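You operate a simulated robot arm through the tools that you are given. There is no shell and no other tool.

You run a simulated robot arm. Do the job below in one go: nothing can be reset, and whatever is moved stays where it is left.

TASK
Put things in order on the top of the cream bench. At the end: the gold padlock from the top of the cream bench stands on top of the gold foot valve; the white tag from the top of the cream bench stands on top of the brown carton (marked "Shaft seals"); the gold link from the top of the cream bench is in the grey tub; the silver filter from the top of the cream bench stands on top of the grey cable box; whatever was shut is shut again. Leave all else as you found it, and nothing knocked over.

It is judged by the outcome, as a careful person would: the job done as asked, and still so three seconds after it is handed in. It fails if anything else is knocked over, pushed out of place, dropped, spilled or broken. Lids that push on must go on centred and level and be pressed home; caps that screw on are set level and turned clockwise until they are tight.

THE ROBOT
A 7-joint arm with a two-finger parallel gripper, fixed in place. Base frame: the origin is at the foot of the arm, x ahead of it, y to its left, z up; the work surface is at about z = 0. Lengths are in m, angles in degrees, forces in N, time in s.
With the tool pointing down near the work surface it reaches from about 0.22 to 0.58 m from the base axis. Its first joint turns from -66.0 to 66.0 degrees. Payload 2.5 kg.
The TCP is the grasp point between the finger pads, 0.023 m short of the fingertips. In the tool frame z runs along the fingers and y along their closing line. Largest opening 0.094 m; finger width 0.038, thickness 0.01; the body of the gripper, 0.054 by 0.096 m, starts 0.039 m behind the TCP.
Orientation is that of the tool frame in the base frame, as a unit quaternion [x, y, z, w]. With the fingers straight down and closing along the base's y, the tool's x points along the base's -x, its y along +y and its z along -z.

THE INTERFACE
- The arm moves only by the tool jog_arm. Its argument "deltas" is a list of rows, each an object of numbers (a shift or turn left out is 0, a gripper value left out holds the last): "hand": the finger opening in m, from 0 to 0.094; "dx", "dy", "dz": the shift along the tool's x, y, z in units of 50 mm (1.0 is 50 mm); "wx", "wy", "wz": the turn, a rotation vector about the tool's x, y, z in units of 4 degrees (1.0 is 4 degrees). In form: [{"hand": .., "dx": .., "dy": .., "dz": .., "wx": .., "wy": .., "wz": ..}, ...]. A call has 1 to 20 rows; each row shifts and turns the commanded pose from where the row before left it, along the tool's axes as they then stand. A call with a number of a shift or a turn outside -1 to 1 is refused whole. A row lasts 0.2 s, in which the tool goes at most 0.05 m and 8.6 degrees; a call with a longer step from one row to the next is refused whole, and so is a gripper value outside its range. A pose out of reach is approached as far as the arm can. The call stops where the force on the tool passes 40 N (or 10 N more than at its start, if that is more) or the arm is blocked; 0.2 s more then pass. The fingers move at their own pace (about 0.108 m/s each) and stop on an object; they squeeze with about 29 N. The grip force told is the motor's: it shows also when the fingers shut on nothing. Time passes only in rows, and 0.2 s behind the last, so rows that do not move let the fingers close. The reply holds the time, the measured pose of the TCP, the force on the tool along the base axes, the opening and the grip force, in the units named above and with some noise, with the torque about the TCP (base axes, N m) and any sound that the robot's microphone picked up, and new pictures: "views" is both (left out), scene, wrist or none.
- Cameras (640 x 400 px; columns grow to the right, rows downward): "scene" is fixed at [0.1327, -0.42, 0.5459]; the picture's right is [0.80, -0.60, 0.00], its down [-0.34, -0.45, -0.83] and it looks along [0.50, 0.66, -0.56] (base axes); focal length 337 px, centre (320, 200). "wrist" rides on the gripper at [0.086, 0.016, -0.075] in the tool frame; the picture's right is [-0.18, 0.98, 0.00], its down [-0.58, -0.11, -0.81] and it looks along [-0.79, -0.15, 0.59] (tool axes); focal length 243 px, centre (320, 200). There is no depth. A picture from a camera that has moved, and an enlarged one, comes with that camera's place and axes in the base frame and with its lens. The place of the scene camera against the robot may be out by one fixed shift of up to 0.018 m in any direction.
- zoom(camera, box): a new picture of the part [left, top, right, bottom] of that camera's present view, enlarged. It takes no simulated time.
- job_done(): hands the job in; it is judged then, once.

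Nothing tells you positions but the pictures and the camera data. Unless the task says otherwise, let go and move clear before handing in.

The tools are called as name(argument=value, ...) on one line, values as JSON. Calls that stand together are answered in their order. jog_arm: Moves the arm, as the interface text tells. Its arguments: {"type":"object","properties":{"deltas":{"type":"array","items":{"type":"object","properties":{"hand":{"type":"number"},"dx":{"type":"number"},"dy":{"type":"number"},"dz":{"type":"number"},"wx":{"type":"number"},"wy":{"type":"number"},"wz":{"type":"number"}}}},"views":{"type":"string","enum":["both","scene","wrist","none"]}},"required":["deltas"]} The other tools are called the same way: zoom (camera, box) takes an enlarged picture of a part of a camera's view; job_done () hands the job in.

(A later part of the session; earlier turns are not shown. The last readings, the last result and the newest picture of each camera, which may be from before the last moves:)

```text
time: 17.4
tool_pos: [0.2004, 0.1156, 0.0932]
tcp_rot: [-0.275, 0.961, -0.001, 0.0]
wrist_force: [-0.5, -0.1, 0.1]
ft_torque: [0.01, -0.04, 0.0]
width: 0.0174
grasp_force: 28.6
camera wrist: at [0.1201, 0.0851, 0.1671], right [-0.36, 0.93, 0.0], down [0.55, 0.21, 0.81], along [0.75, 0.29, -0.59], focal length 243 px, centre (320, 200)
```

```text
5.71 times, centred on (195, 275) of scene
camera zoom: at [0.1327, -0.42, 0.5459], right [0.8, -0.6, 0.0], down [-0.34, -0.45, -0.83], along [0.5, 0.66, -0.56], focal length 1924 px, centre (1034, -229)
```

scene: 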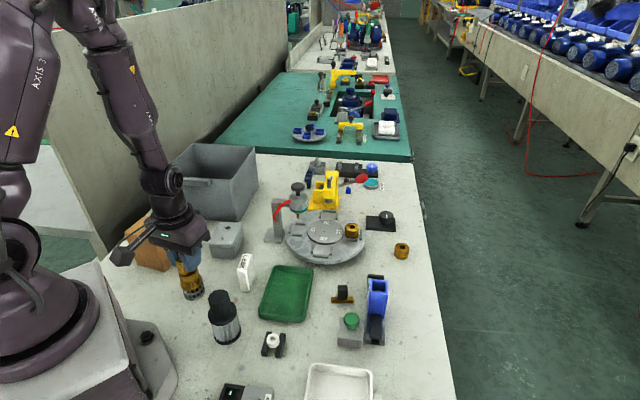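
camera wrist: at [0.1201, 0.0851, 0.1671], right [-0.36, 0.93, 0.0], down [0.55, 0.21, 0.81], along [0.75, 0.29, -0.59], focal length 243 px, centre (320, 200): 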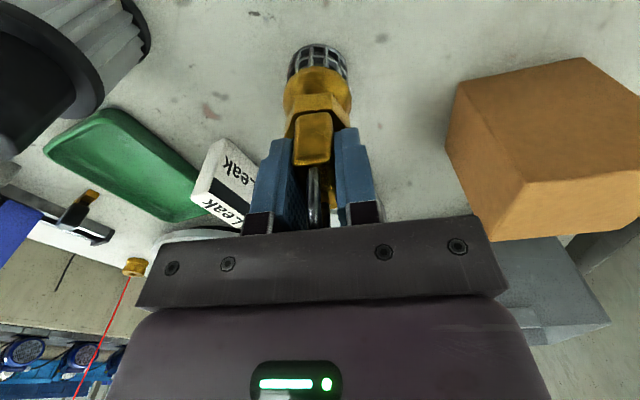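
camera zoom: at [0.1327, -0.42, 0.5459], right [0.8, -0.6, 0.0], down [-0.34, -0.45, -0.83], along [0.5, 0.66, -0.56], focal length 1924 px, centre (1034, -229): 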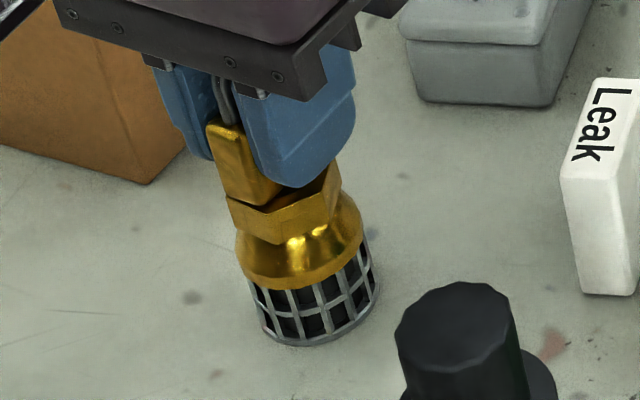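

It's centred on the hex. I'll add a small downward nudge, then release and rise straight up.

jog_arm(deltas=[{"dz": 0.01}, {"hand": 0.03}, {}, {"hand": 0.05}, {}], views="wrist")

jog_arm(deltas=[{"dz": -0.2}, {"dz": -0.4}, {"dz": -0.6}, {"dz": -0.8}, {}], views="both")

```text
time: 18.6
tool_pos: [0.201, 0.116, 0.092]
tcp_rot: [-0.273, 0.962, 0.0, -0.001]
wrist_force: [0.6, 0.3, 0.0]
ft_torque: [0.01, 0.02, 0.03]
width: 0.05
grasp_force: 0.0
camera wrist: at [0.1208, 0.0855, 0.1665], right [-0.36, 0.93, 0.0], down [0.55, 0.21, 0.81], along [0.75, 0.29, -0.59], focal length 243 px, centre (320, 200)
```

wrist: 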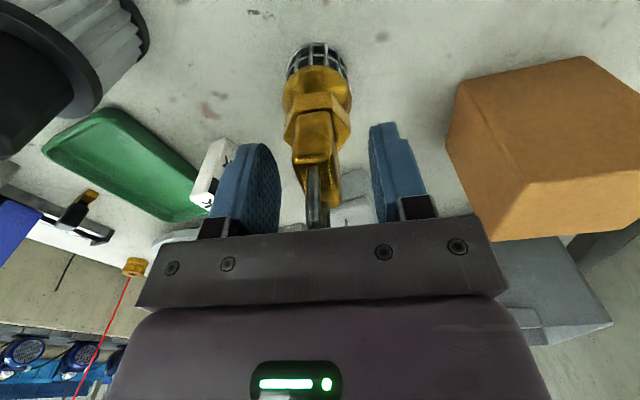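

```text
time: 19.8
tool_pos: [0.1986, 0.1154, 0.1921]
tcp_rot: [-0.275, 0.961, 0.0, 0.0]
wrist_force: [-0.4, -0.7, 0.4]
ft_torque: [0.03, 0.0, 0.0]
width: 0.05
grasp_force: 0.0
camera wrist: at [0.1178, 0.0851, 0.2662], right [-0.36, 0.93, 0.0], down [0.55, 0.21, 0.81], along [0.75, 0.29, -0.59], focal length 243 px, centre (320, 200)
```

scene: 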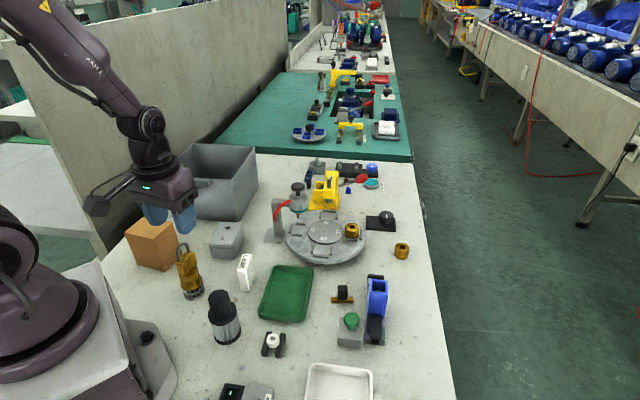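
wrist: 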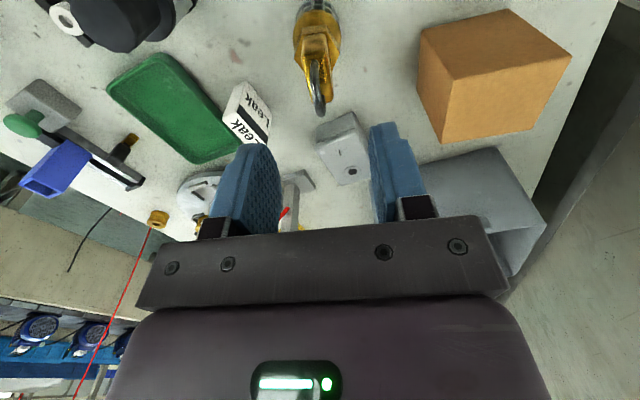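

The padlock stands on the valve. Next is the white tag, which I put at around (0.299, 0.072) with its long axis near 47°. I'll turn the tool and hover above it.

jog_arm(deltas=[{"wz": -0.95}, {"wz": -0.95}, {"wz": -0.95}, {"wz": -0.95}, {"dx": -0.243, "dy": -0.685}, {"dx": -0.243, "dy": -0.685}, {"dx": -0.243, "dy": -0.685}, {}], views="both")

zoom(camera="wrist", box=[240, 0, 400, 100])

```text
time: 21.6
tool_pos: [0.3012, 0.0746, 0.1933]
tcp_rot: [-0.4, 0.917, 0.0, 0.0]
wrist_force: [-0.2, -0.2, -0.2]
ft_torque: [-0.02, -0.01, 0.01]
width: 0.0499
grasp_force: 0.1
camera wrist: at [0.2319, 0.0219, 0.2672], right [-0.59, 0.8, 0.0], down [0.48, 0.35, 0.81], along [0.65, 0.48, -0.59], focal length 243 px, centre (320, 200)
```

scene: 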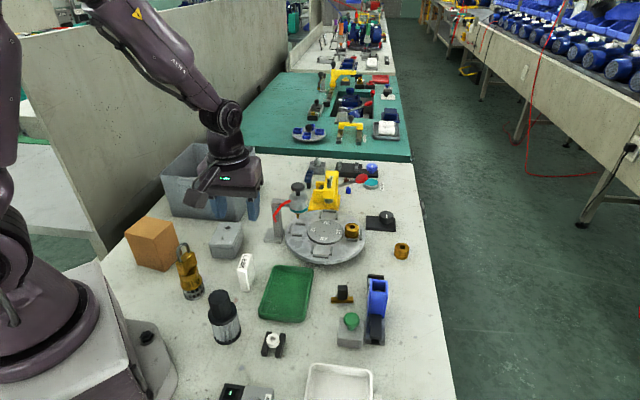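
wrist: 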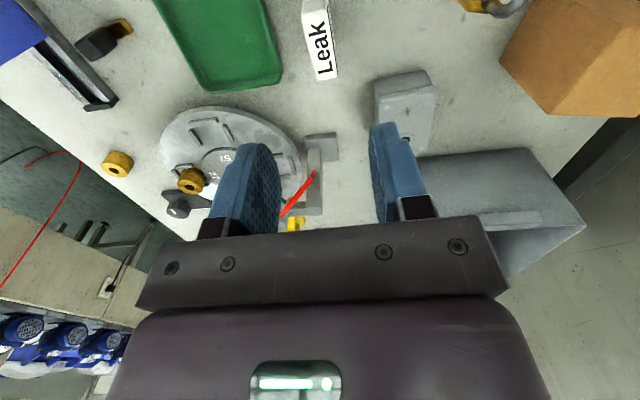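

```text
4.00 times, centred on (320, 50) of wrist
camera zoom: at [0.2319, 0.0219, 0.2672], right [-0.59, 0.8, 0.0], down [0.48, 0.35, 0.81], along [0.65, 0.48, -0.59], focal length 970 px, centre (320, 800)
```

zoom: 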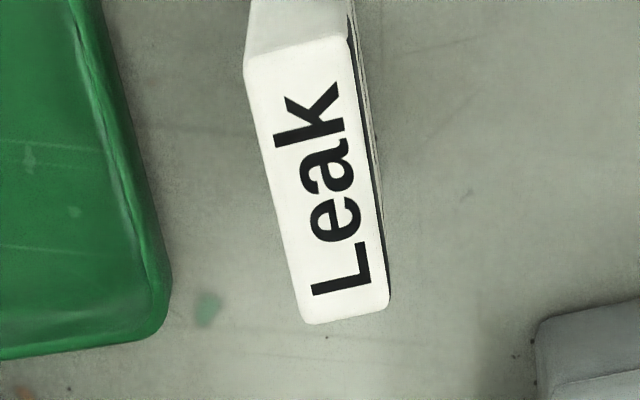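

The tag centre is confirmed at (0.299, 0.072), 57 mm tall, at about 48.7°. The green tray is close by, so I'll use a 42 mm opening and descend.

jog_arm(deltas=[{"hand": 0.042, "wz": -0.4, "dx": 0.068}, {"dz": 0.8}, {"dz": 0.8}, {"dz": 0.8}, {"dz": 0.4}, {"dz": 0.2}, {}], views="both")

zoom(camera="wrist", box=[200, 60, 440, 240])

```text
time: 23.2
tool_pos: [0.2981, 0.0702, 0.0419]
tcp_rot: [-0.411, 0.912, 0.0, 0.001]
wrist_force: [-0.1, -0.3, 0.5]
ft_torque: [0.0, 0.0, 0.0]
width: 0.042
grasp_force: 0.0
camera wrist: at [0.2299, 0.0158, 0.115], right [-0.62, 0.79, 0.0], down [0.47, 0.36, 0.81], along [0.64, 0.5, -0.59], focal length 243 px, centre (320, 200)
```

scene: 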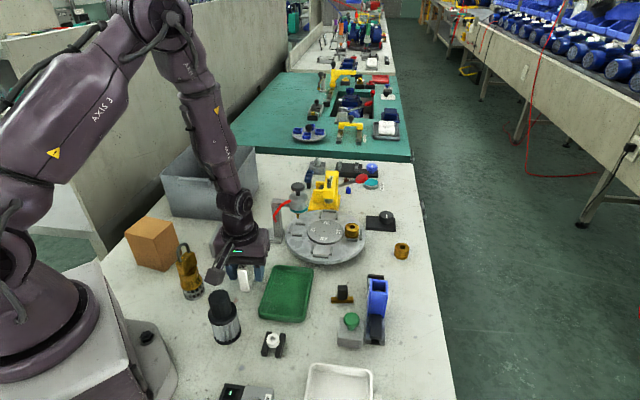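
wrist: 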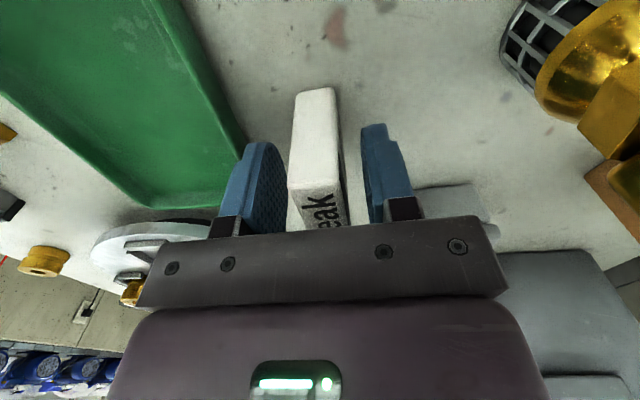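

```text
2.22 times, centred on (320, 150) of wrist
camera zoom: at [0.2299, 0.0158, 0.115], right [-0.62, 0.79, 0.0], down [0.47, 0.36, 0.81], along [0.64, 0.5, -0.59], focal length 539 px, centre (320, 311)
```

zoom: 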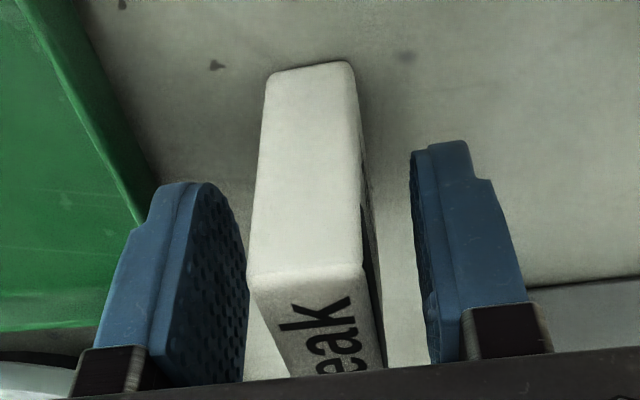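

The tag is well between the fingers. I'll lower 7 mm more, close and lift.

jog_arm(deltas=[{"dz": 0.14}, {"hand": 0.0}, {}, {}, {}], views="wrist")

zoom(camera="wrist", box=[200, 60, 440, 240])

```text
time: 24.4
tool_pos: [0.298, 0.0696, 0.0355]
tcp_rot: [-0.412, 0.911, 0.0, 0.0]
wrist_force: [-0.5, 0.4, 0.5]
ft_torque: [0.04, -0.05, -0.03]
width: 0.0194
grasp_force: 28.8
camera wrist: at [0.2306, 0.0163, 0.1091], right [-0.62, 0.79, 0.0], down [0.47, 0.36, 0.81], along [0.64, 0.5, -0.59], focal length 243 px, centre (320, 200)
```

wrist: 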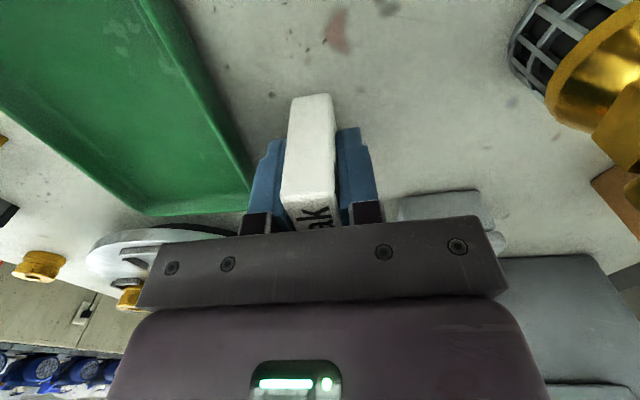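

```text
2.22 times, centred on (320, 150) of wrist
camera zoom: at [0.2306, 0.0163, 0.1091], right [-0.62, 0.79, 0.0], down [0.47, 0.36, 0.81], along [0.64, 0.5, -0.59], focal length 539 px, centre (320, 311)
```

zoom: 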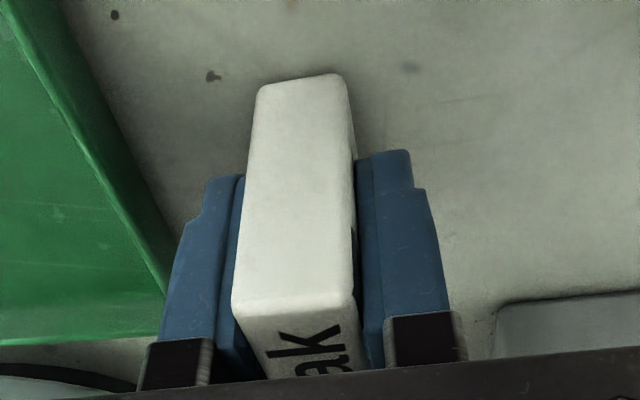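

I have the tag. The carton top centre works out to (0.170, 0.254) at height 0.093, with sides at 34° and 124°. I'll lift, align to 34° and travel there.

jog_arm(deltas=[{"dz": -0.4}, {"dz": -0.8, "wz": 0.915}, {"dz": -0.98, "wz": 0.915}, {"dz": -0.98, "wz": 0.915}, {"dz": -0.98, "wz": 0.915}, {"dx": 0.02, "dy": 0.898}, {"dx": 0.02, "dy": 0.898}, {"dx": 0.02, "dy": 0.898}, {"dx": 0.02, "dy": 0.898}, {"dx": 0.02, "dy": 0.898}, {}], views="both")

zoom(camera="wrist", box=[220, 0, 420, 125])

```text
time: 26.8
tool_pos: [0.171, 0.2551, 0.2422]
tcp_rot: [-0.293, 0.956, 0.001, 0.0]
wrist_force: [0.1, -0.4, -0.5]
ft_torque: [0.0, -0.01, 0.01]
width: 0.0189
grasp_force: 29.5
camera wrist: at [0.0904, 0.2213, 0.3158], right [-0.4, 0.92, 0.0], down [0.54, 0.24, 0.81], along [0.74, 0.32, -0.59], focal length 243 px, centre (320, 200)
```

scene: 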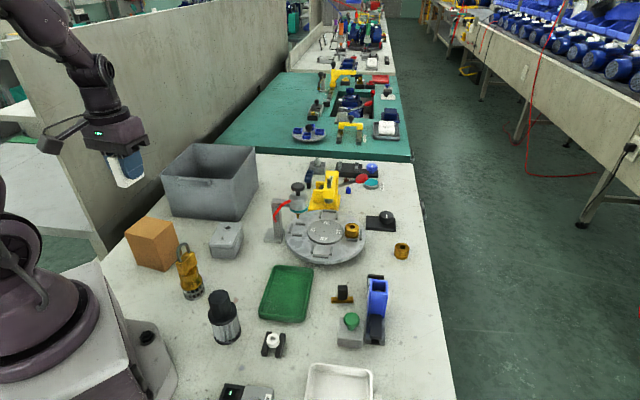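
wrist: 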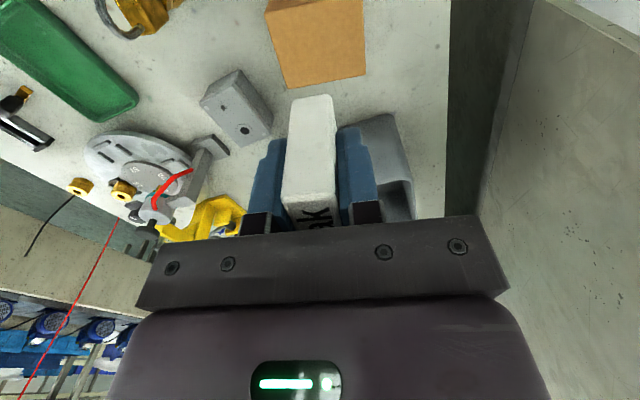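

```text
3.20 times, centred on (320, 62) of wrist
camera zoom: at [0.0904, 0.2213, 0.3158], right [-0.4, 0.92, 0.0], down [0.54, 0.24, 0.81], along [0.74, 0.32, -0.59], focal length 776 px, centre (320, 640)
```

zoom: 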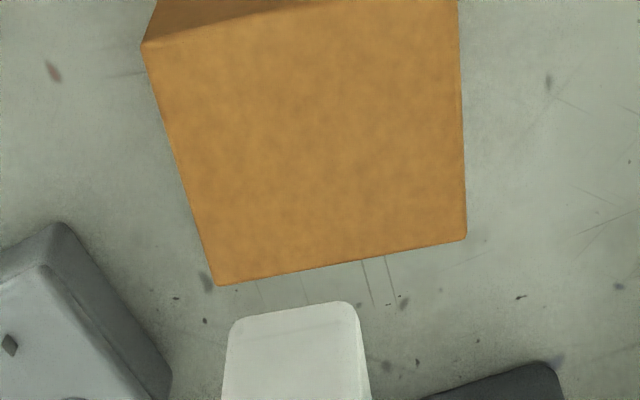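

The carton top is confirmed and the tag is over its centre within 2–3 mm. I'll correct that and lower to just above the surface.

jog_arm(deltas=[{"dx": 0.045}, {"dz": 0.7}, {"dz": 0.7}, {"dz": 0.4}, {"dz": 0.2}, {"dz": 0.1}, {}, {}], views="both")

zoom(camera="wrist", box=[220, 20, 460, 170])

zoom(camera="scene", box=[90, 180, 210, 290])

```text
time: 28.6
tool_pos: [0.1683, 0.2537, 0.1356]
tcp_rot: [-0.292, 0.956, 0.0, 0.001]
wrist_force: [0.7, 0.4, -0.4]
ft_torque: [-0.03, -0.02, 0.03]
width: 0.0193
grasp_force: 29.5
camera wrist: at [0.0891, 0.2189, 0.2104], right [-0.4, 0.92, 0.0], down [0.54, 0.23, 0.81], along [0.74, 0.32, -0.59], focal length 243 px, centre (320, 200)
```

scene: 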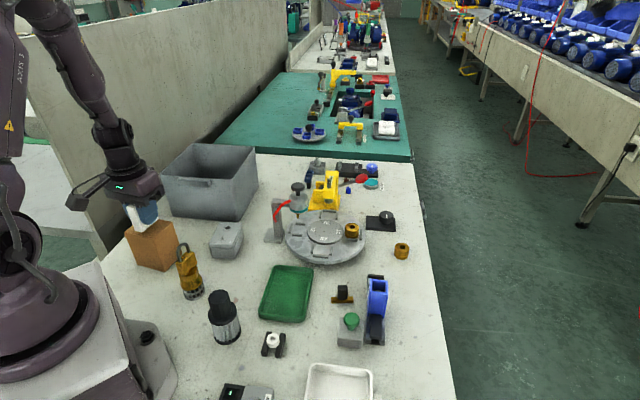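
wrist: 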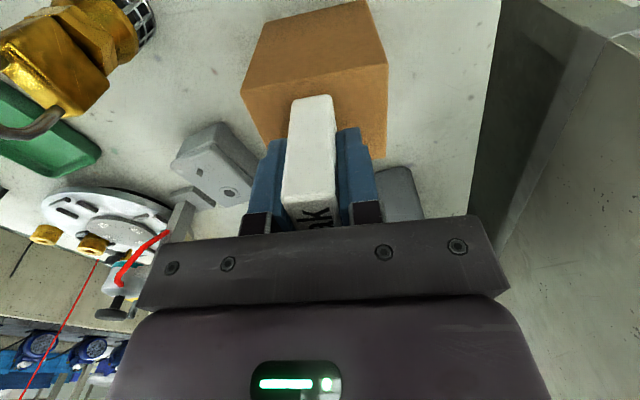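

```text
2.67 times, centred on (340, 95) of wrist
camera zoom: at [0.0891, 0.2189, 0.2104], right [-0.4, 0.92, 0.0], down [0.54, 0.23, 0.81], along [0.74, 0.32, -0.59], focal length 647 px, centre (267, 480)
```

zoom: 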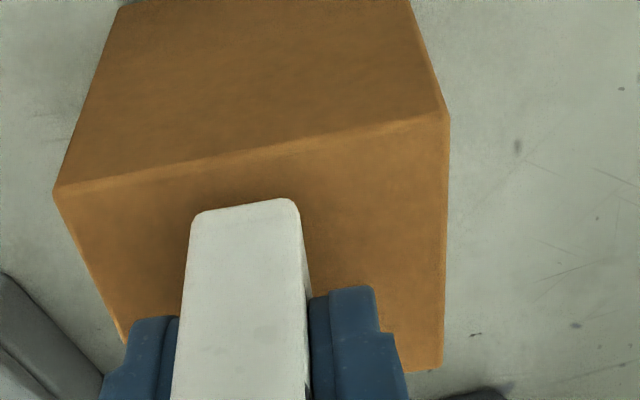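

```text
3.64 times, centred on (150, 235) of scene
camera zoom: at [0.1327, -0.42, 0.5459], right [0.8, -0.6, 0.0], down [-0.34, -0.45, -0.83], along [0.5, 0.66, -0.56], focal length 1224 px, centre (938, 73)
```

zoom: 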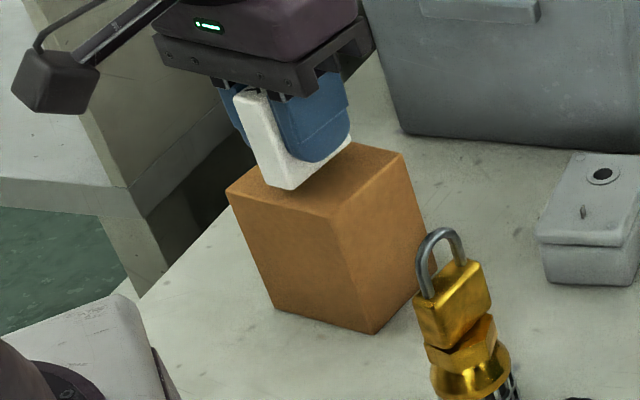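

The tag is about 6 mm above the carton top. I'll step down and watch for contact.

jog_arm(deltas=[{"dz": 0.05}, {"dz": 0.04}, {}], views="none")

jog_arm(deltas=[{"dz": 0.025}, {}], views="none")

```text
time: 29.4
tool_pos: [0.1667, 0.2538, 0.1322]
tcp_rot: [-0.292, 0.956, 0.0, 0.0]
wrist_force: [0.1, -0.6, 0.5]
ft_torque: [0.0, -0.02, -0.01]
width: 0.0191
grasp_force: 29.0
```

```text
time: 30.0
tool_pos: [0.1672, 0.2527, 0.1304]
tcp_rot: [-0.292, 0.956, -0.001, 0.0]
wrist_force: [-0.5, -0.3, 0.0]
ft_torque: [-0.02, 0.03, 0.01]
width: 0.0193
grasp_force: 29.1
```

jog_arm(deltas=[{"dz": 0.02}, {}], views="none")

jog_arm(deltas=[{"dz": 0.015}, {}], views="wrist")

```text
time: 30.6
tool_pos: [0.1666, 0.2519, 0.1304]
tcp_rot: [-0.293, 0.956, 0.001, 0.0]
wrist_force: [-0.4, -0.4, 1.2]
ft_torque: [-0.01, 0.06, -0.01]
width: 0.0191
grasp_force: 29.0
```

```text
time: 31.2
tool_pos: [0.1668, 0.2532, 0.1297]
tcp_rot: [-0.292, 0.956, 0.0, 0.0]
wrist_force: [0.9, -5.8, 19.0]
ft_torque: [-0.21, 0.05, 0.01]
width: 0.019
grasp_force: 28.7
camera wrist: at [0.0878, 0.2185, 0.2036], right [-0.4, 0.92, 0.0], down [0.54, 0.23, 0.81], along [0.74, 0.32, -0.59], focal length 243 px, centre (320, 200)
```

wrist: 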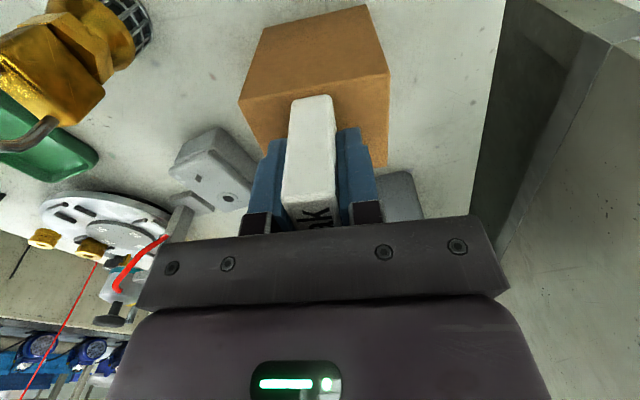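

Contact is confirmed. I'll check the tag's seat on the carton before releasing.

zoom(camera="wrist", box=[230, 60, 410, 172])

zoom(camera="scene", box=[110, 190, 190, 270])

```text
3.56 times, centred on (320, 116) of wrist
camera zoom: at [0.0878, 0.2185, 0.2036], right [-0.4, 0.92, 0.0], down [0.54, 0.23, 0.81], along [0.74, 0.32, -0.59], focal length 863 px, centre (320, 499)
```

zoom: 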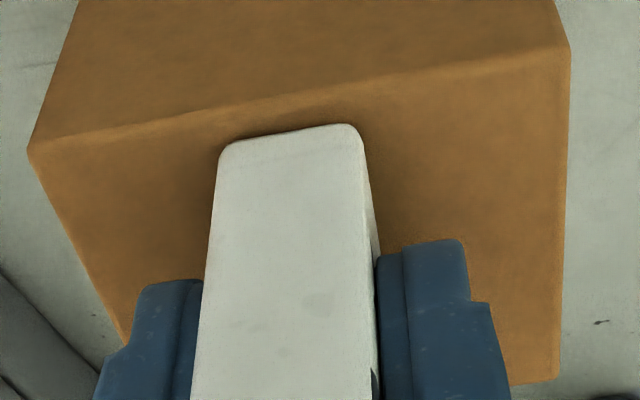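

```text
5.00 times, centred on (150, 230) of scene
camera zoom: at [0.1327, -0.42, 0.5459], right [0.8, -0.6, 0.0], down [-0.34, -0.45, -0.83], along [0.5, 0.66, -0.56], focal length 1683 px, centre (1170, 50)
```

zoom: 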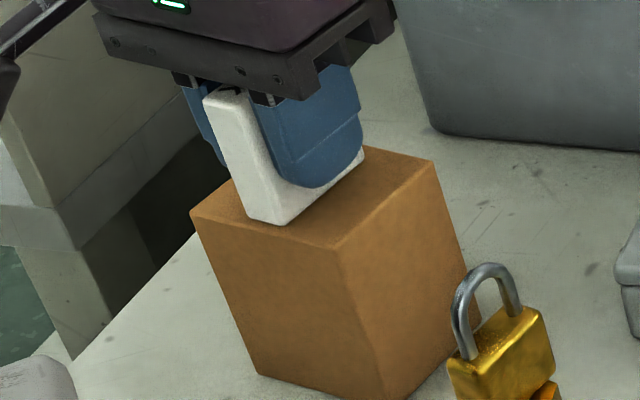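

The tag is on the carton with about 5 mm of margin at the near edge. I'll ease off, release and rise.

jog_arm(deltas=[{"dz": -0.012}, {}, {"hand": 0.03}, {}, {"hand": 0.045}, {}], views="none")

jog_arm(deltas=[{"dz": -0.2}, {"dz": -0.4}, {"dz": -0.6}, {"dz": -0.8}, {}], views="both")

```text
time: 32.6
tool_pos: [0.1679, 0.2516, 0.1307]
tcp_rot: [-0.292, 0.956, 0.0, 0.0]
wrist_force: [-0.1, 0.3, 0.6]
ft_torque: [-0.03, 0.02, 0.02]
width: 0.045
grasp_force: 0.0
```

```text
time: 33.8
tool_pos: [0.1689, 0.2543, 0.2321]
tcp_rot: [-0.293, 0.956, 0.0, 0.0]
wrist_force: [-0.3, 0.1, -0.7]
ft_torque: [0.0, 0.02, -0.01]
width: 0.0451
grasp_force: 0.1
camera wrist: at [0.09, 0.2203, 0.3056], right [-0.4, 0.92, 0.0], down [0.54, 0.23, 0.81], along [0.74, 0.32, -0.59], focal length 243 px, centre (320, 200)
```

scene: 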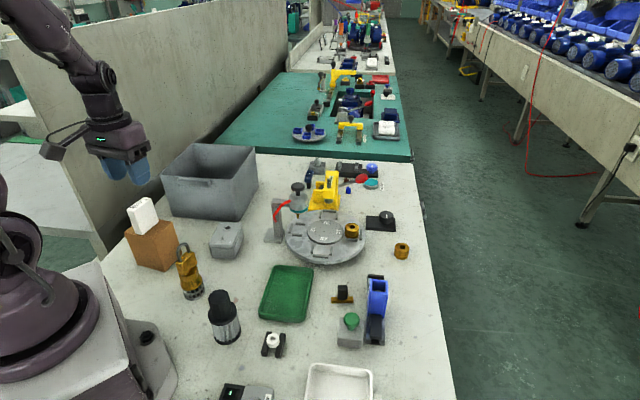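
wrist: 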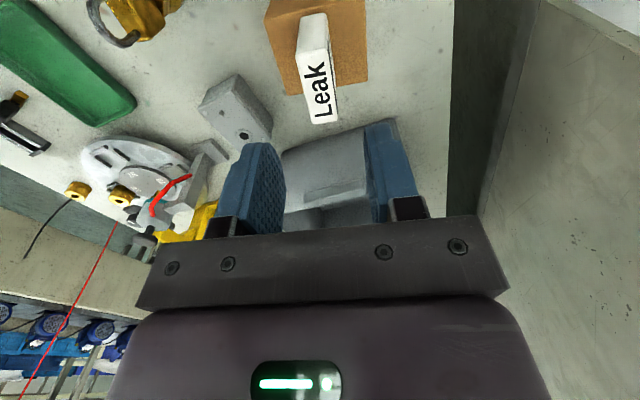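

The tag stands on the carton. Now the silver filter, near (0.21, -0.01). I'll raise the arm, square the tool and hover above it.

jog_arm(deltas=[{"wz": 0.946, "dz": -0.12}, {"wz": 0.946, "dz": -0.12}, {"wz": 0.946, "dz": -0.12}, {"wz": 0.946, "dz": -0.12}, {"wz": 0.946, "dz": -0.12}, {"wz": 0.946, "dz": -0.12}, {"wz": 0.946, "dz": -0.12}, {"wz": 0.946, "dz": -0.12}, {"wz": 0.946, "dz": -0.12}, {"hand": 0.094, "dx": -0.187, "dy": -0.88}, {"dx": -0.187, "dy": -0.88}, {"dx": -0.187, "dy": -0.88}, {"dx": -0.187, "dy": -0.88}, {"dx": -0.187, "dy": -0.88}, {"dx": -0.187, "dy": -0.88}, {}], views="both")

zoom(camera="wrist", box=[220, 0, 420, 125])

zoom(camera="scene", box=[170, 230, 270, 350])

```text
time: 37.2
tool_pos: [0.2238, -0.0087, 0.2832]
tcp_rot: [0.0, 1.0, 0.0, 0.0]
wrist_force: [0.6, -0.1, -0.2]
ft_torque: [0.0, -0.01, 0.0]
width: 0.0941
grasp_force: 0.0
camera wrist: at [0.1382, 0.0086, 0.3576], right [0.18, 0.98, 0.0], down [0.58, -0.11, 0.81], along [0.79, -0.15, -0.59], focal length 243 px, centre (320, 200)
```

scene: 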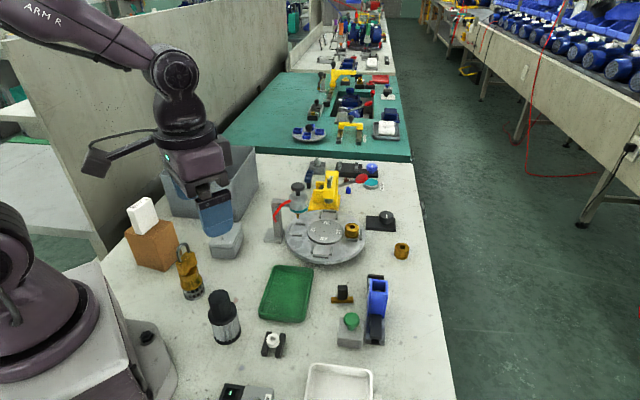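
wrist: 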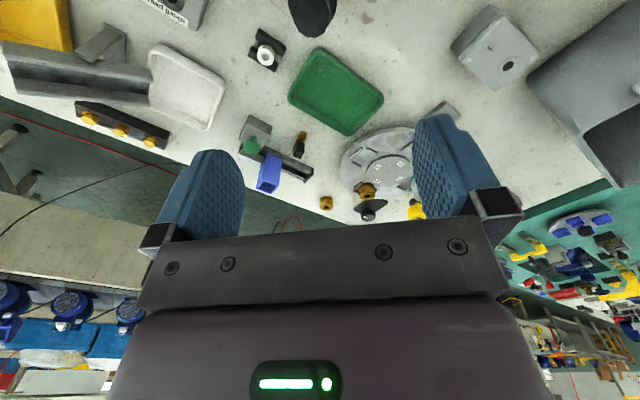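

```text
3.20 times, centred on (320, 62) of wrist
camera zoom: at [0.1382, 0.0086, 0.3576], right [0.18, 0.98, 0.0], down [0.58, -0.11, 0.81], along [0.79, -0.15, -0.59], focal length 776 px, centre (320, 640)
```

zoom: 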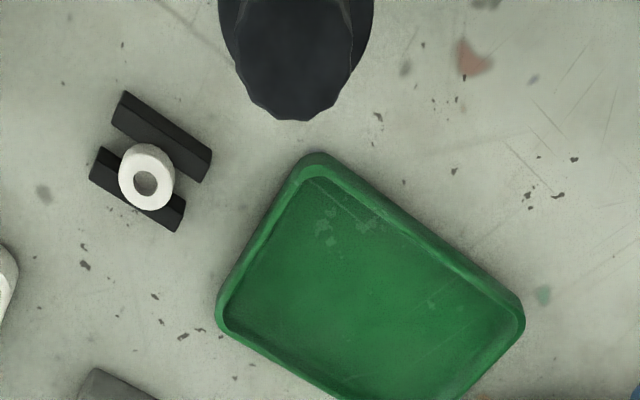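

```text
3.33 times, centred on (220, 290) of scene
camera zoom: at [0.1327, -0.42, 0.5459], right [0.8, -0.6, 0.0], down [-0.34, -0.45, -0.83], along [0.5, 0.66, -0.56], focal length 1122 px, centre (653, -100)
```

zoom: 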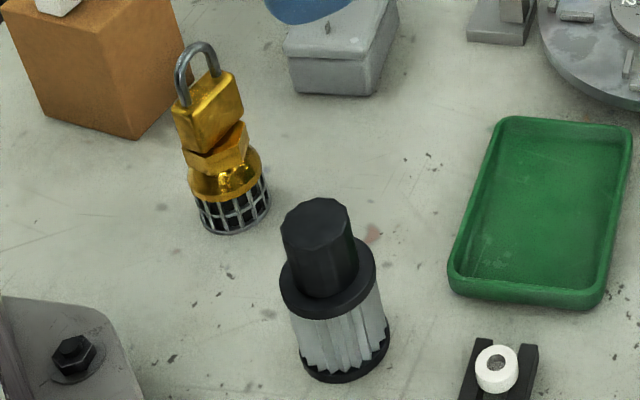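

The filter has a knob on top, a flange and a pleated body, near (0.211, -0.016) and about 0.10 m tall. I'll move directly over it for a precise look.

jog_arm(deltas=[{"dx": 0.25, "dy": -0.14}, {"dz": 0.4}, {}, {}], views="both")

zoom(camera="wrist", box=[240, 0, 400, 100])

```text
time: 38.2
tool_pos: [0.2108, -0.016, 0.264]
tcp_rot: [-0.001, 1.0, 0.0, 0.0]
wrist_force: [0.1, 0.4, 0.3]
ft_torque: [0.01, 0.02, 0.01]
width: 0.094
grasp_force: 0.2
camera wrist: at [0.1257, 0.0018, 0.3375], right [0.18, 0.98, 0.0], down [0.58, -0.11, 0.81], along [0.79, -0.15, -0.59], focal length 243 px, centre (320, 200)
```

scene: 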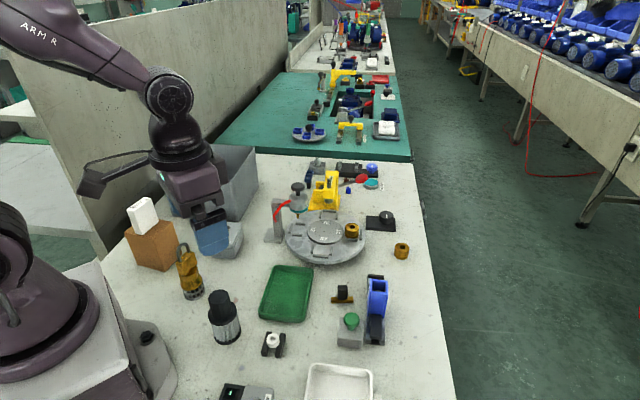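
wrist: 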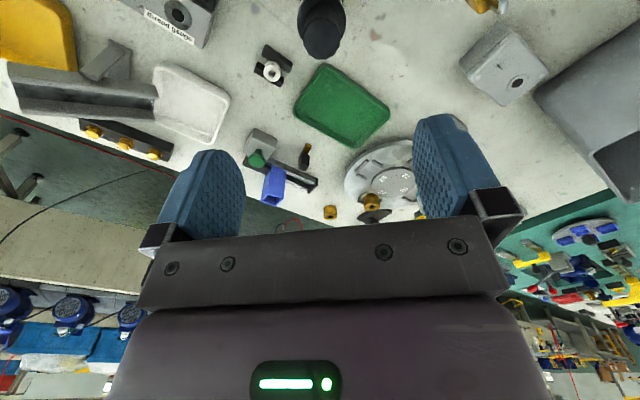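

```text
4.00 times, centred on (320, 50) of wrist
camera zoom: at [0.1257, 0.0018, 0.3375], right [0.18, 0.98, 0.0], down [0.58, -0.11, 0.81], along [0.79, -0.15, -0.59], focal length 970 px, centre (320, 800)
```

zoom: 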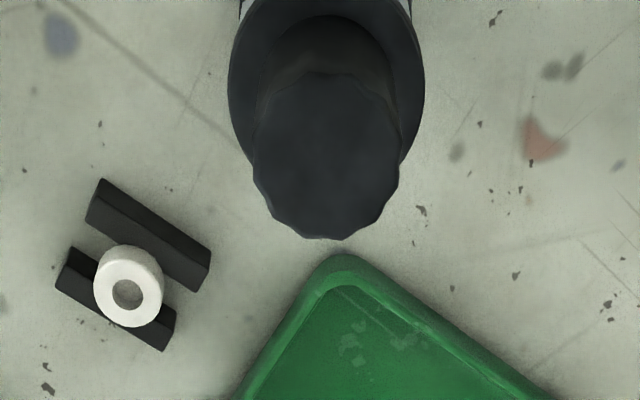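

The filter knob is centred at (0.211, -0.014), top at 0.102 and about 32 mm across. I'll grip the knob just above the flange, descending part-way first to verify.

jog_arm(deltas=[{"hand": 0.07, "dx": -0.01, "dy": 0.04}, {"dz": 0.8}, {"dz": 0.8}, {"dz": 0.6}, {"dz": 0.4}, {}, {}], views="both")

zoom(camera="wrist", box=[200, 40, 440, 190])

zoom(camera="scene", box=[170, 230, 290, 360])

```text
time: 39.8
tool_pos: [0.2233, -0.0158, 0.1367]
tcp_rot: [0.0, 1.0, 0.0, 0.0]
wrist_force: [-0.2, -0.2, -0.1]
ft_torque: [0.01, 0.02, 0.01]
width: 0.0698
grasp_force: 0.1
out of reach, approached as far as the arm can: row 3, 4
camera wrist: at [0.139, 0.001, 0.21], right [0.18, 0.98, 0.0], down [0.58, -0.11, 0.81], along [0.79, -0.15, -0.59], focal length 243 px, centre (320, 200)
```

scene: 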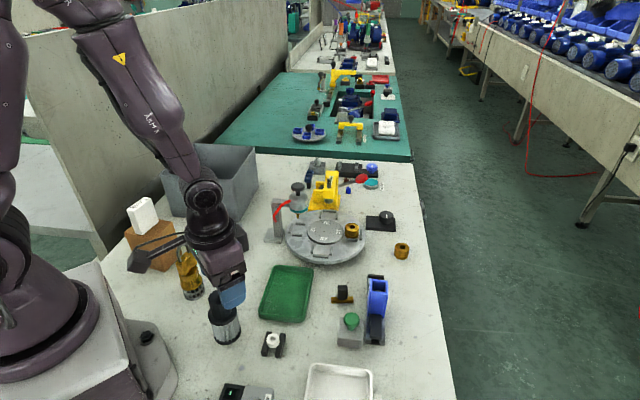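
wrist: 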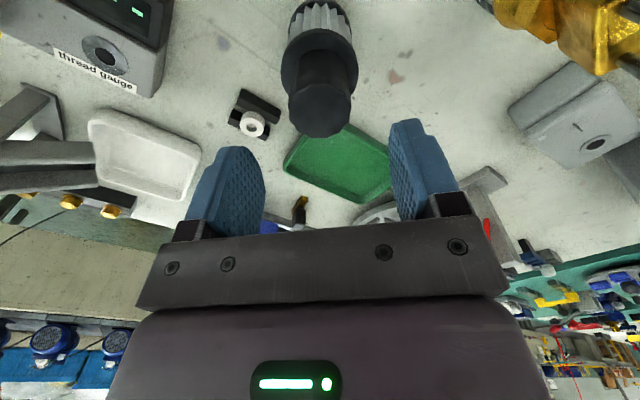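

```text
2.67 times, centred on (320, 115) of wrist
camera zoom: at [0.139, 0.001, 0.21], right [0.18, 0.98, 0.0], down [0.58, -0.11, 0.81], along [0.79, -0.15, -0.59], focal length 647 px, centre (320, 427)
```

zoom: 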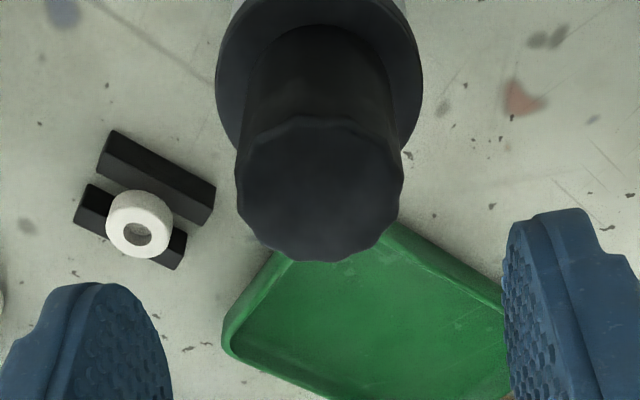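

```text
3.08 times, centred on (230, 295) of scene
camera zoom: at [0.1327, -0.42, 0.5459], right [0.8, -0.6, 0.0], down [-0.34, -0.45, -0.83], along [0.5, 0.66, -0.56], focal length 1036 px, centre (597, -92)
```

zoom: 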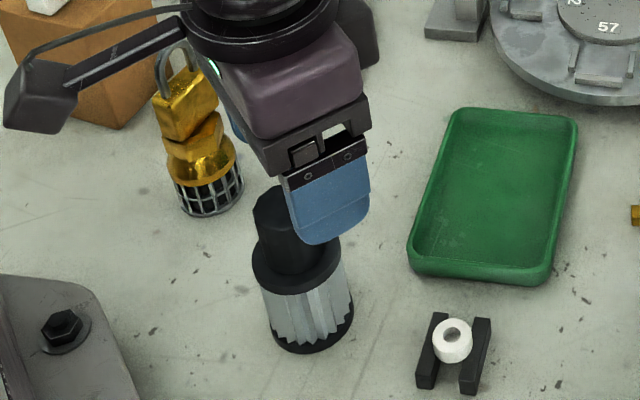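

The arm hits its inner reach limit at x≈0.223 with the tool vertical. A slight 6° tilt about the closing axis should let the grasp point come in to 0.211.

jog_arm(deltas=[{"wy": 0.75}, {"wy": 0.75}, {}, {}], views="wrist")

zoom(camera="wrist", box=[200, 40, 440, 190])

```text
time: 40.8
tool_pos: [0.2244, -0.0158, 0.1357]
tcp_rot: [0.0, 0.999, -0.001, -0.052]
wrist_force: [-0.7, -0.3, -0.6]
ft_torque: [-0.07, 0.02, 0.01]
width: 0.07
grasp_force: 0.1
camera wrist: at [0.1469, 0.0011, 0.2179], right [0.18, 0.98, -0.02], down [0.66, -0.11, 0.74], along [0.73, -0.15, -0.67], focal length 243 px, centre (320, 200)
```

wrist: 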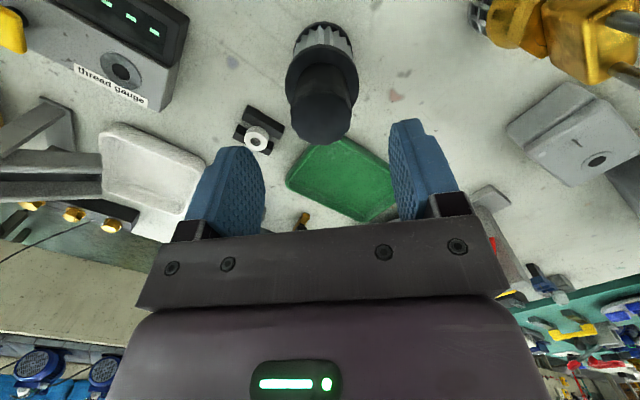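

```text
2.67 times, centred on (320, 115) of wrist
camera zoom: at [0.1469, 0.0011, 0.2179], right [0.18, 0.98, -0.02], down [0.66, -0.11, 0.74], along [0.73, -0.15, -0.67], focal length 647 px, centre (320, 427)
```

zoom: 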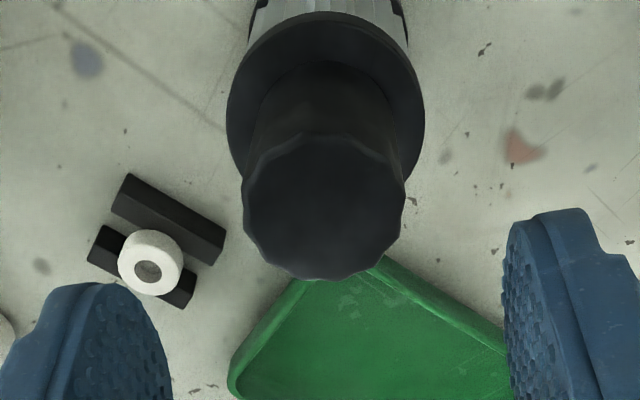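

The tilt works, and the filter centre reads (0.211, -0.013). I'll shift the grasp point over it while keeping the height.

jog_arm(deltas=[{"dx": 0.267, "dy": 0.056, "dz": 0.028}, {}, {}], views="wrist")

zoom(camera="wrist", box=[200, 40, 440, 190])

```text
time: 41.6
tool_pos: [0.2109, -0.0143, 0.1362]
tcp_rot: [0.0, 0.999, 0.001, -0.051]
wrist_force: [0.2, -0.2, -0.2]
ft_torque: [0.0, 0.01, -0.03]
width: 0.0697
grasp_force: 0.0
camera wrist: at [0.1343, 0.0035, 0.2173], right [0.18, 0.98, -0.02], down [0.66, -0.11, 0.74], along [0.73, -0.15, -0.67], focal length 243 px, centre (320, 200)
```

wrist: 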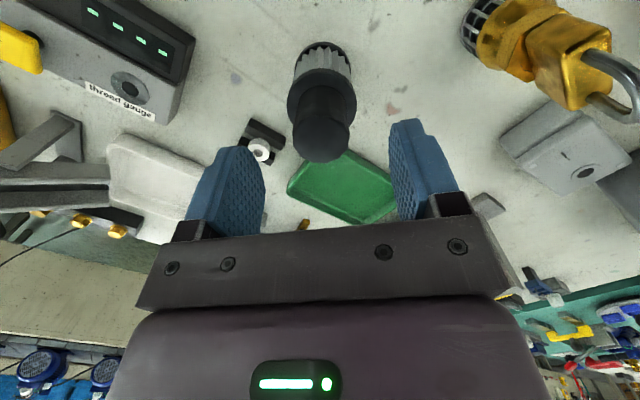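

```text
2.67 times, centred on (320, 115) of wrist
camera zoom: at [0.1343, 0.0035, 0.2173], right [0.18, 0.98, -0.02], down [0.66, -0.11, 0.74], along [0.73, -0.15, -0.67], focal length 647 px, centre (320, 427)
```

zoom: 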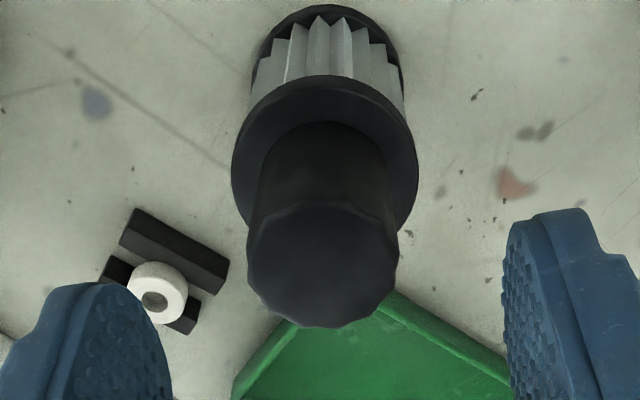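

Lined up within about 1–2 mm. I'll descend straight down to grip height on the knob and check for contact before closing.

jog_arm(deltas=[{"dx": -0.04, "dz": 0.38}, {"dx": -0.025, "dz": 0.24}, {"dx": -0.017, "dz": 0.16}, {}, {}], views="both")

zoom(camera="wrist", box=[200, 60, 440, 240])

zoom(camera="scene", box=[180, 260, 280, 360])

```text
time: 42.8
tool_pos: [0.2111, -0.0146, 0.0955]
tcp_rot: [0.0, 0.999, 0.0, -0.052]
wrist_force: [-0.1, 0.3, 0.0]
ft_torque: [0.04, -0.01, 0.0]
width: 0.0701
grasp_force: 0.0
camera wrist: at [0.1338, 0.0033, 0.1788], right [0.18, 0.98, -0.02], down [0.66, -0.11, 0.74], along [0.73, -0.15, -0.67], focal length 243 px, centre (320, 200)
```

scene: 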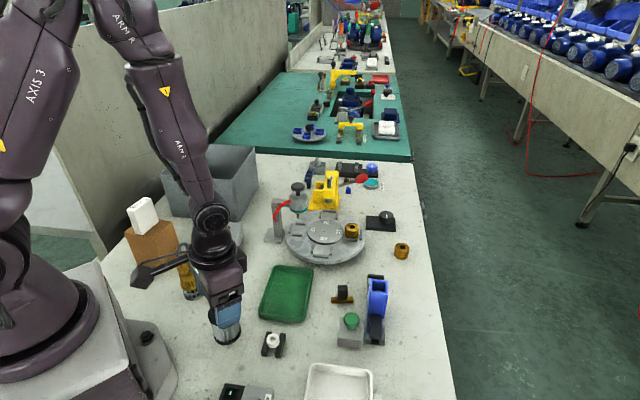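
wrist: 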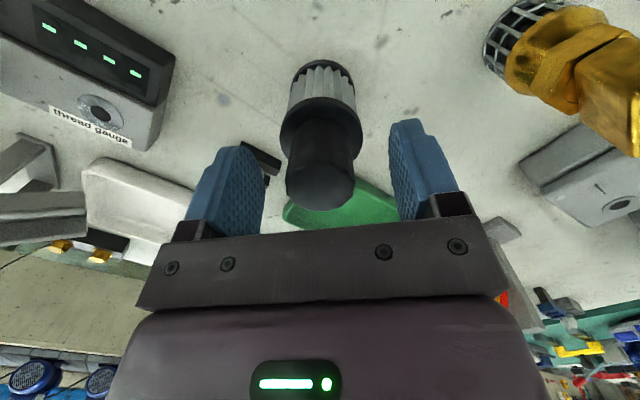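

```text
2.22 times, centred on (320, 150) of wrist
camera zoom: at [0.1338, 0.0033, 0.1788], right [0.18, 0.98, -0.02], down [0.66, -0.11, 0.74], along [0.73, -0.15, -0.67], focal length 539 px, centre (320, 311)
```

zoom: 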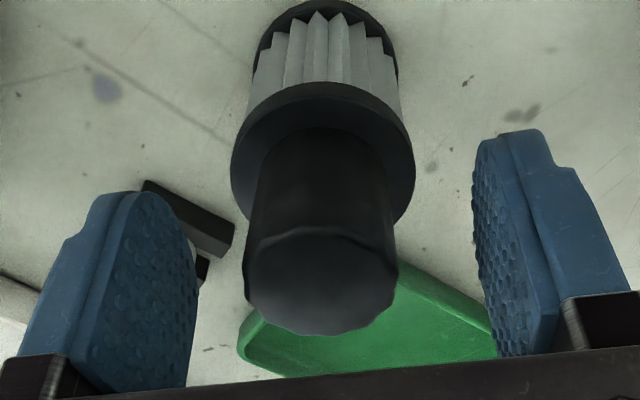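

```text
4.00 times, centred on (230, 310) of scene
camera zoom: at [0.1327, -0.42, 0.5459], right [0.8, -0.6, 0.0], down [-0.34, -0.45, -0.83], along [0.5, 0.66, -0.56], focal length 1347 px, centre (680, -240)
```

zoom: 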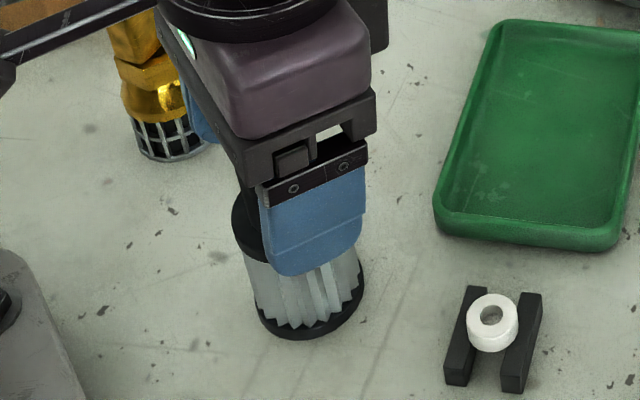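

The fingers straddle the knob with nothing touched. Closing now.

jog_arm(deltas=[{"hand": 0.045}, {"hand": 0.0}, {}, {}, {}], views="wrist")

zoom(camera="wrist", box=[200, 60, 440, 240])

```text
time: 44.0
tool_pos: [0.2101, -0.0131, 0.0966]
tcp_rot: [0.0, 0.999, 0.0, -0.052]
wrist_force: [-0.2, -0.4, 0.2]
ft_torque: [-0.02, 0.01, -0.03]
width: 0.0322
grasp_force: 29.0
camera wrist: at [0.1338, 0.0033, 0.1789], right [0.18, 0.98, -0.02], down [0.66, -0.11, 0.74], along [0.73, -0.15, -0.67], focal length 243 px, centre (320, 200)
```

wrist: 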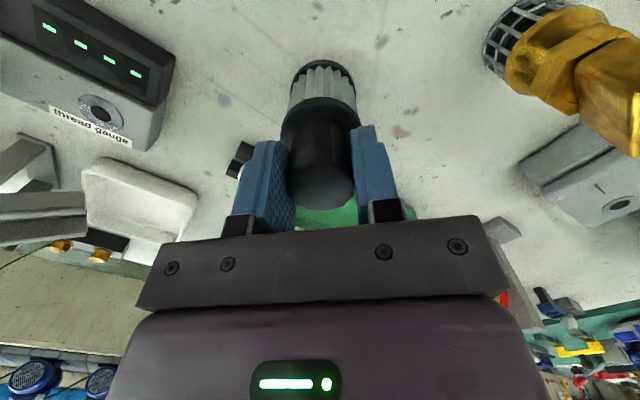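

```text
2.22 times, centred on (320, 150) of wrist
camera zoom: at [0.1338, 0.0033, 0.1789], right [0.18, 0.98, -0.02], down [0.66, -0.11, 0.74], along [0.73, -0.15, -0.67], focal length 539 px, centre (320, 311)
```

zoom: 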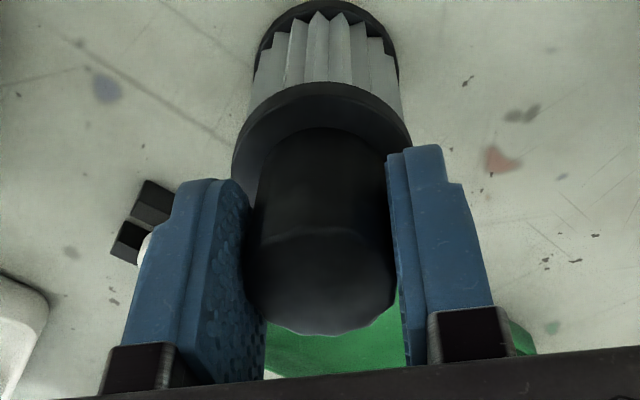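

Firm grip at 32 mm. I'll lift straight up, then zoom on the cable box to choose a flat spot clear of its cable hole.

jog_arm(deltas=[{"dx": 0.02, "dz": -0.2}, {"dx": 0.063, "dz": -0.6}, {"dx": 0.084, "dz": -0.8}, {"dx": 0.084, "dz": -0.8}, {"dx": 0.084, "dz": -0.8}, {}], views="both")

zoom(camera="wrist", box=[420, 40, 580, 140])

zoom(camera="scene", box=[190, 210, 260, 270])

```text
time: 45.4
tool_pos: [0.2102, -0.0146, 0.2595]
tcp_rot: [-0.001, 0.999, -0.001, -0.052]
wrist_force: [-0.8, 0.0, -1.4]
ft_torque: [0.01, 0.0, 0.03]
width: 0.0323
grasp_force: 29.2
camera wrist: at [0.1347, 0.0026, 0.342], right [0.18, 0.98, -0.02], down [0.66, -0.11, 0.74], along [0.73, -0.15, -0.67], focal length 243 px, centre (320, 200)
```

scene: 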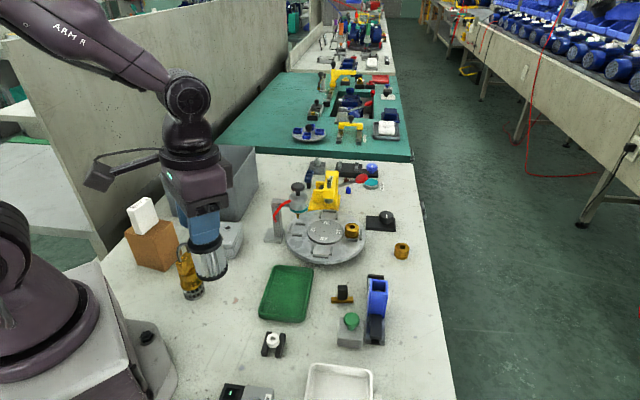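
wrist: 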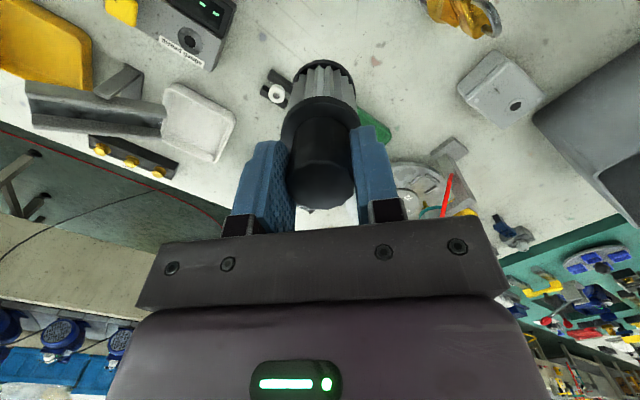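

```text
4.00 times, centred on (500, 90) of wrist
camera zoom: at [0.1347, 0.0026, 0.342], right [0.18, 0.98, -0.02], down [0.66, -0.11, 0.74], along [0.73, -0.15, -0.67], focal length 970 px, centre (-400, 640)
```

zoom: 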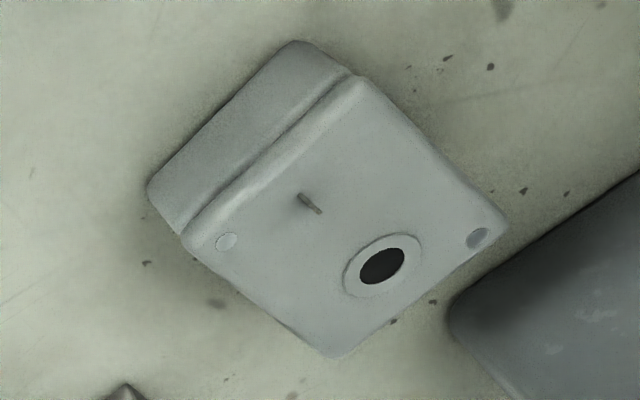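

```text
6.67 times, centred on (225, 240) of scene
camera zoom: at [0.1327, -0.42, 0.5459], right [0.8, -0.6, 0.0], down [-0.34, -0.45, -0.83], along [0.5, 0.66, -0.56], focal length 2244 px, centre (953, -67)
```

zoom: 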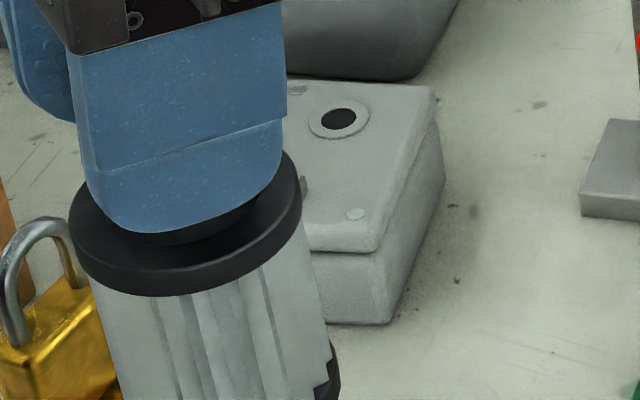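

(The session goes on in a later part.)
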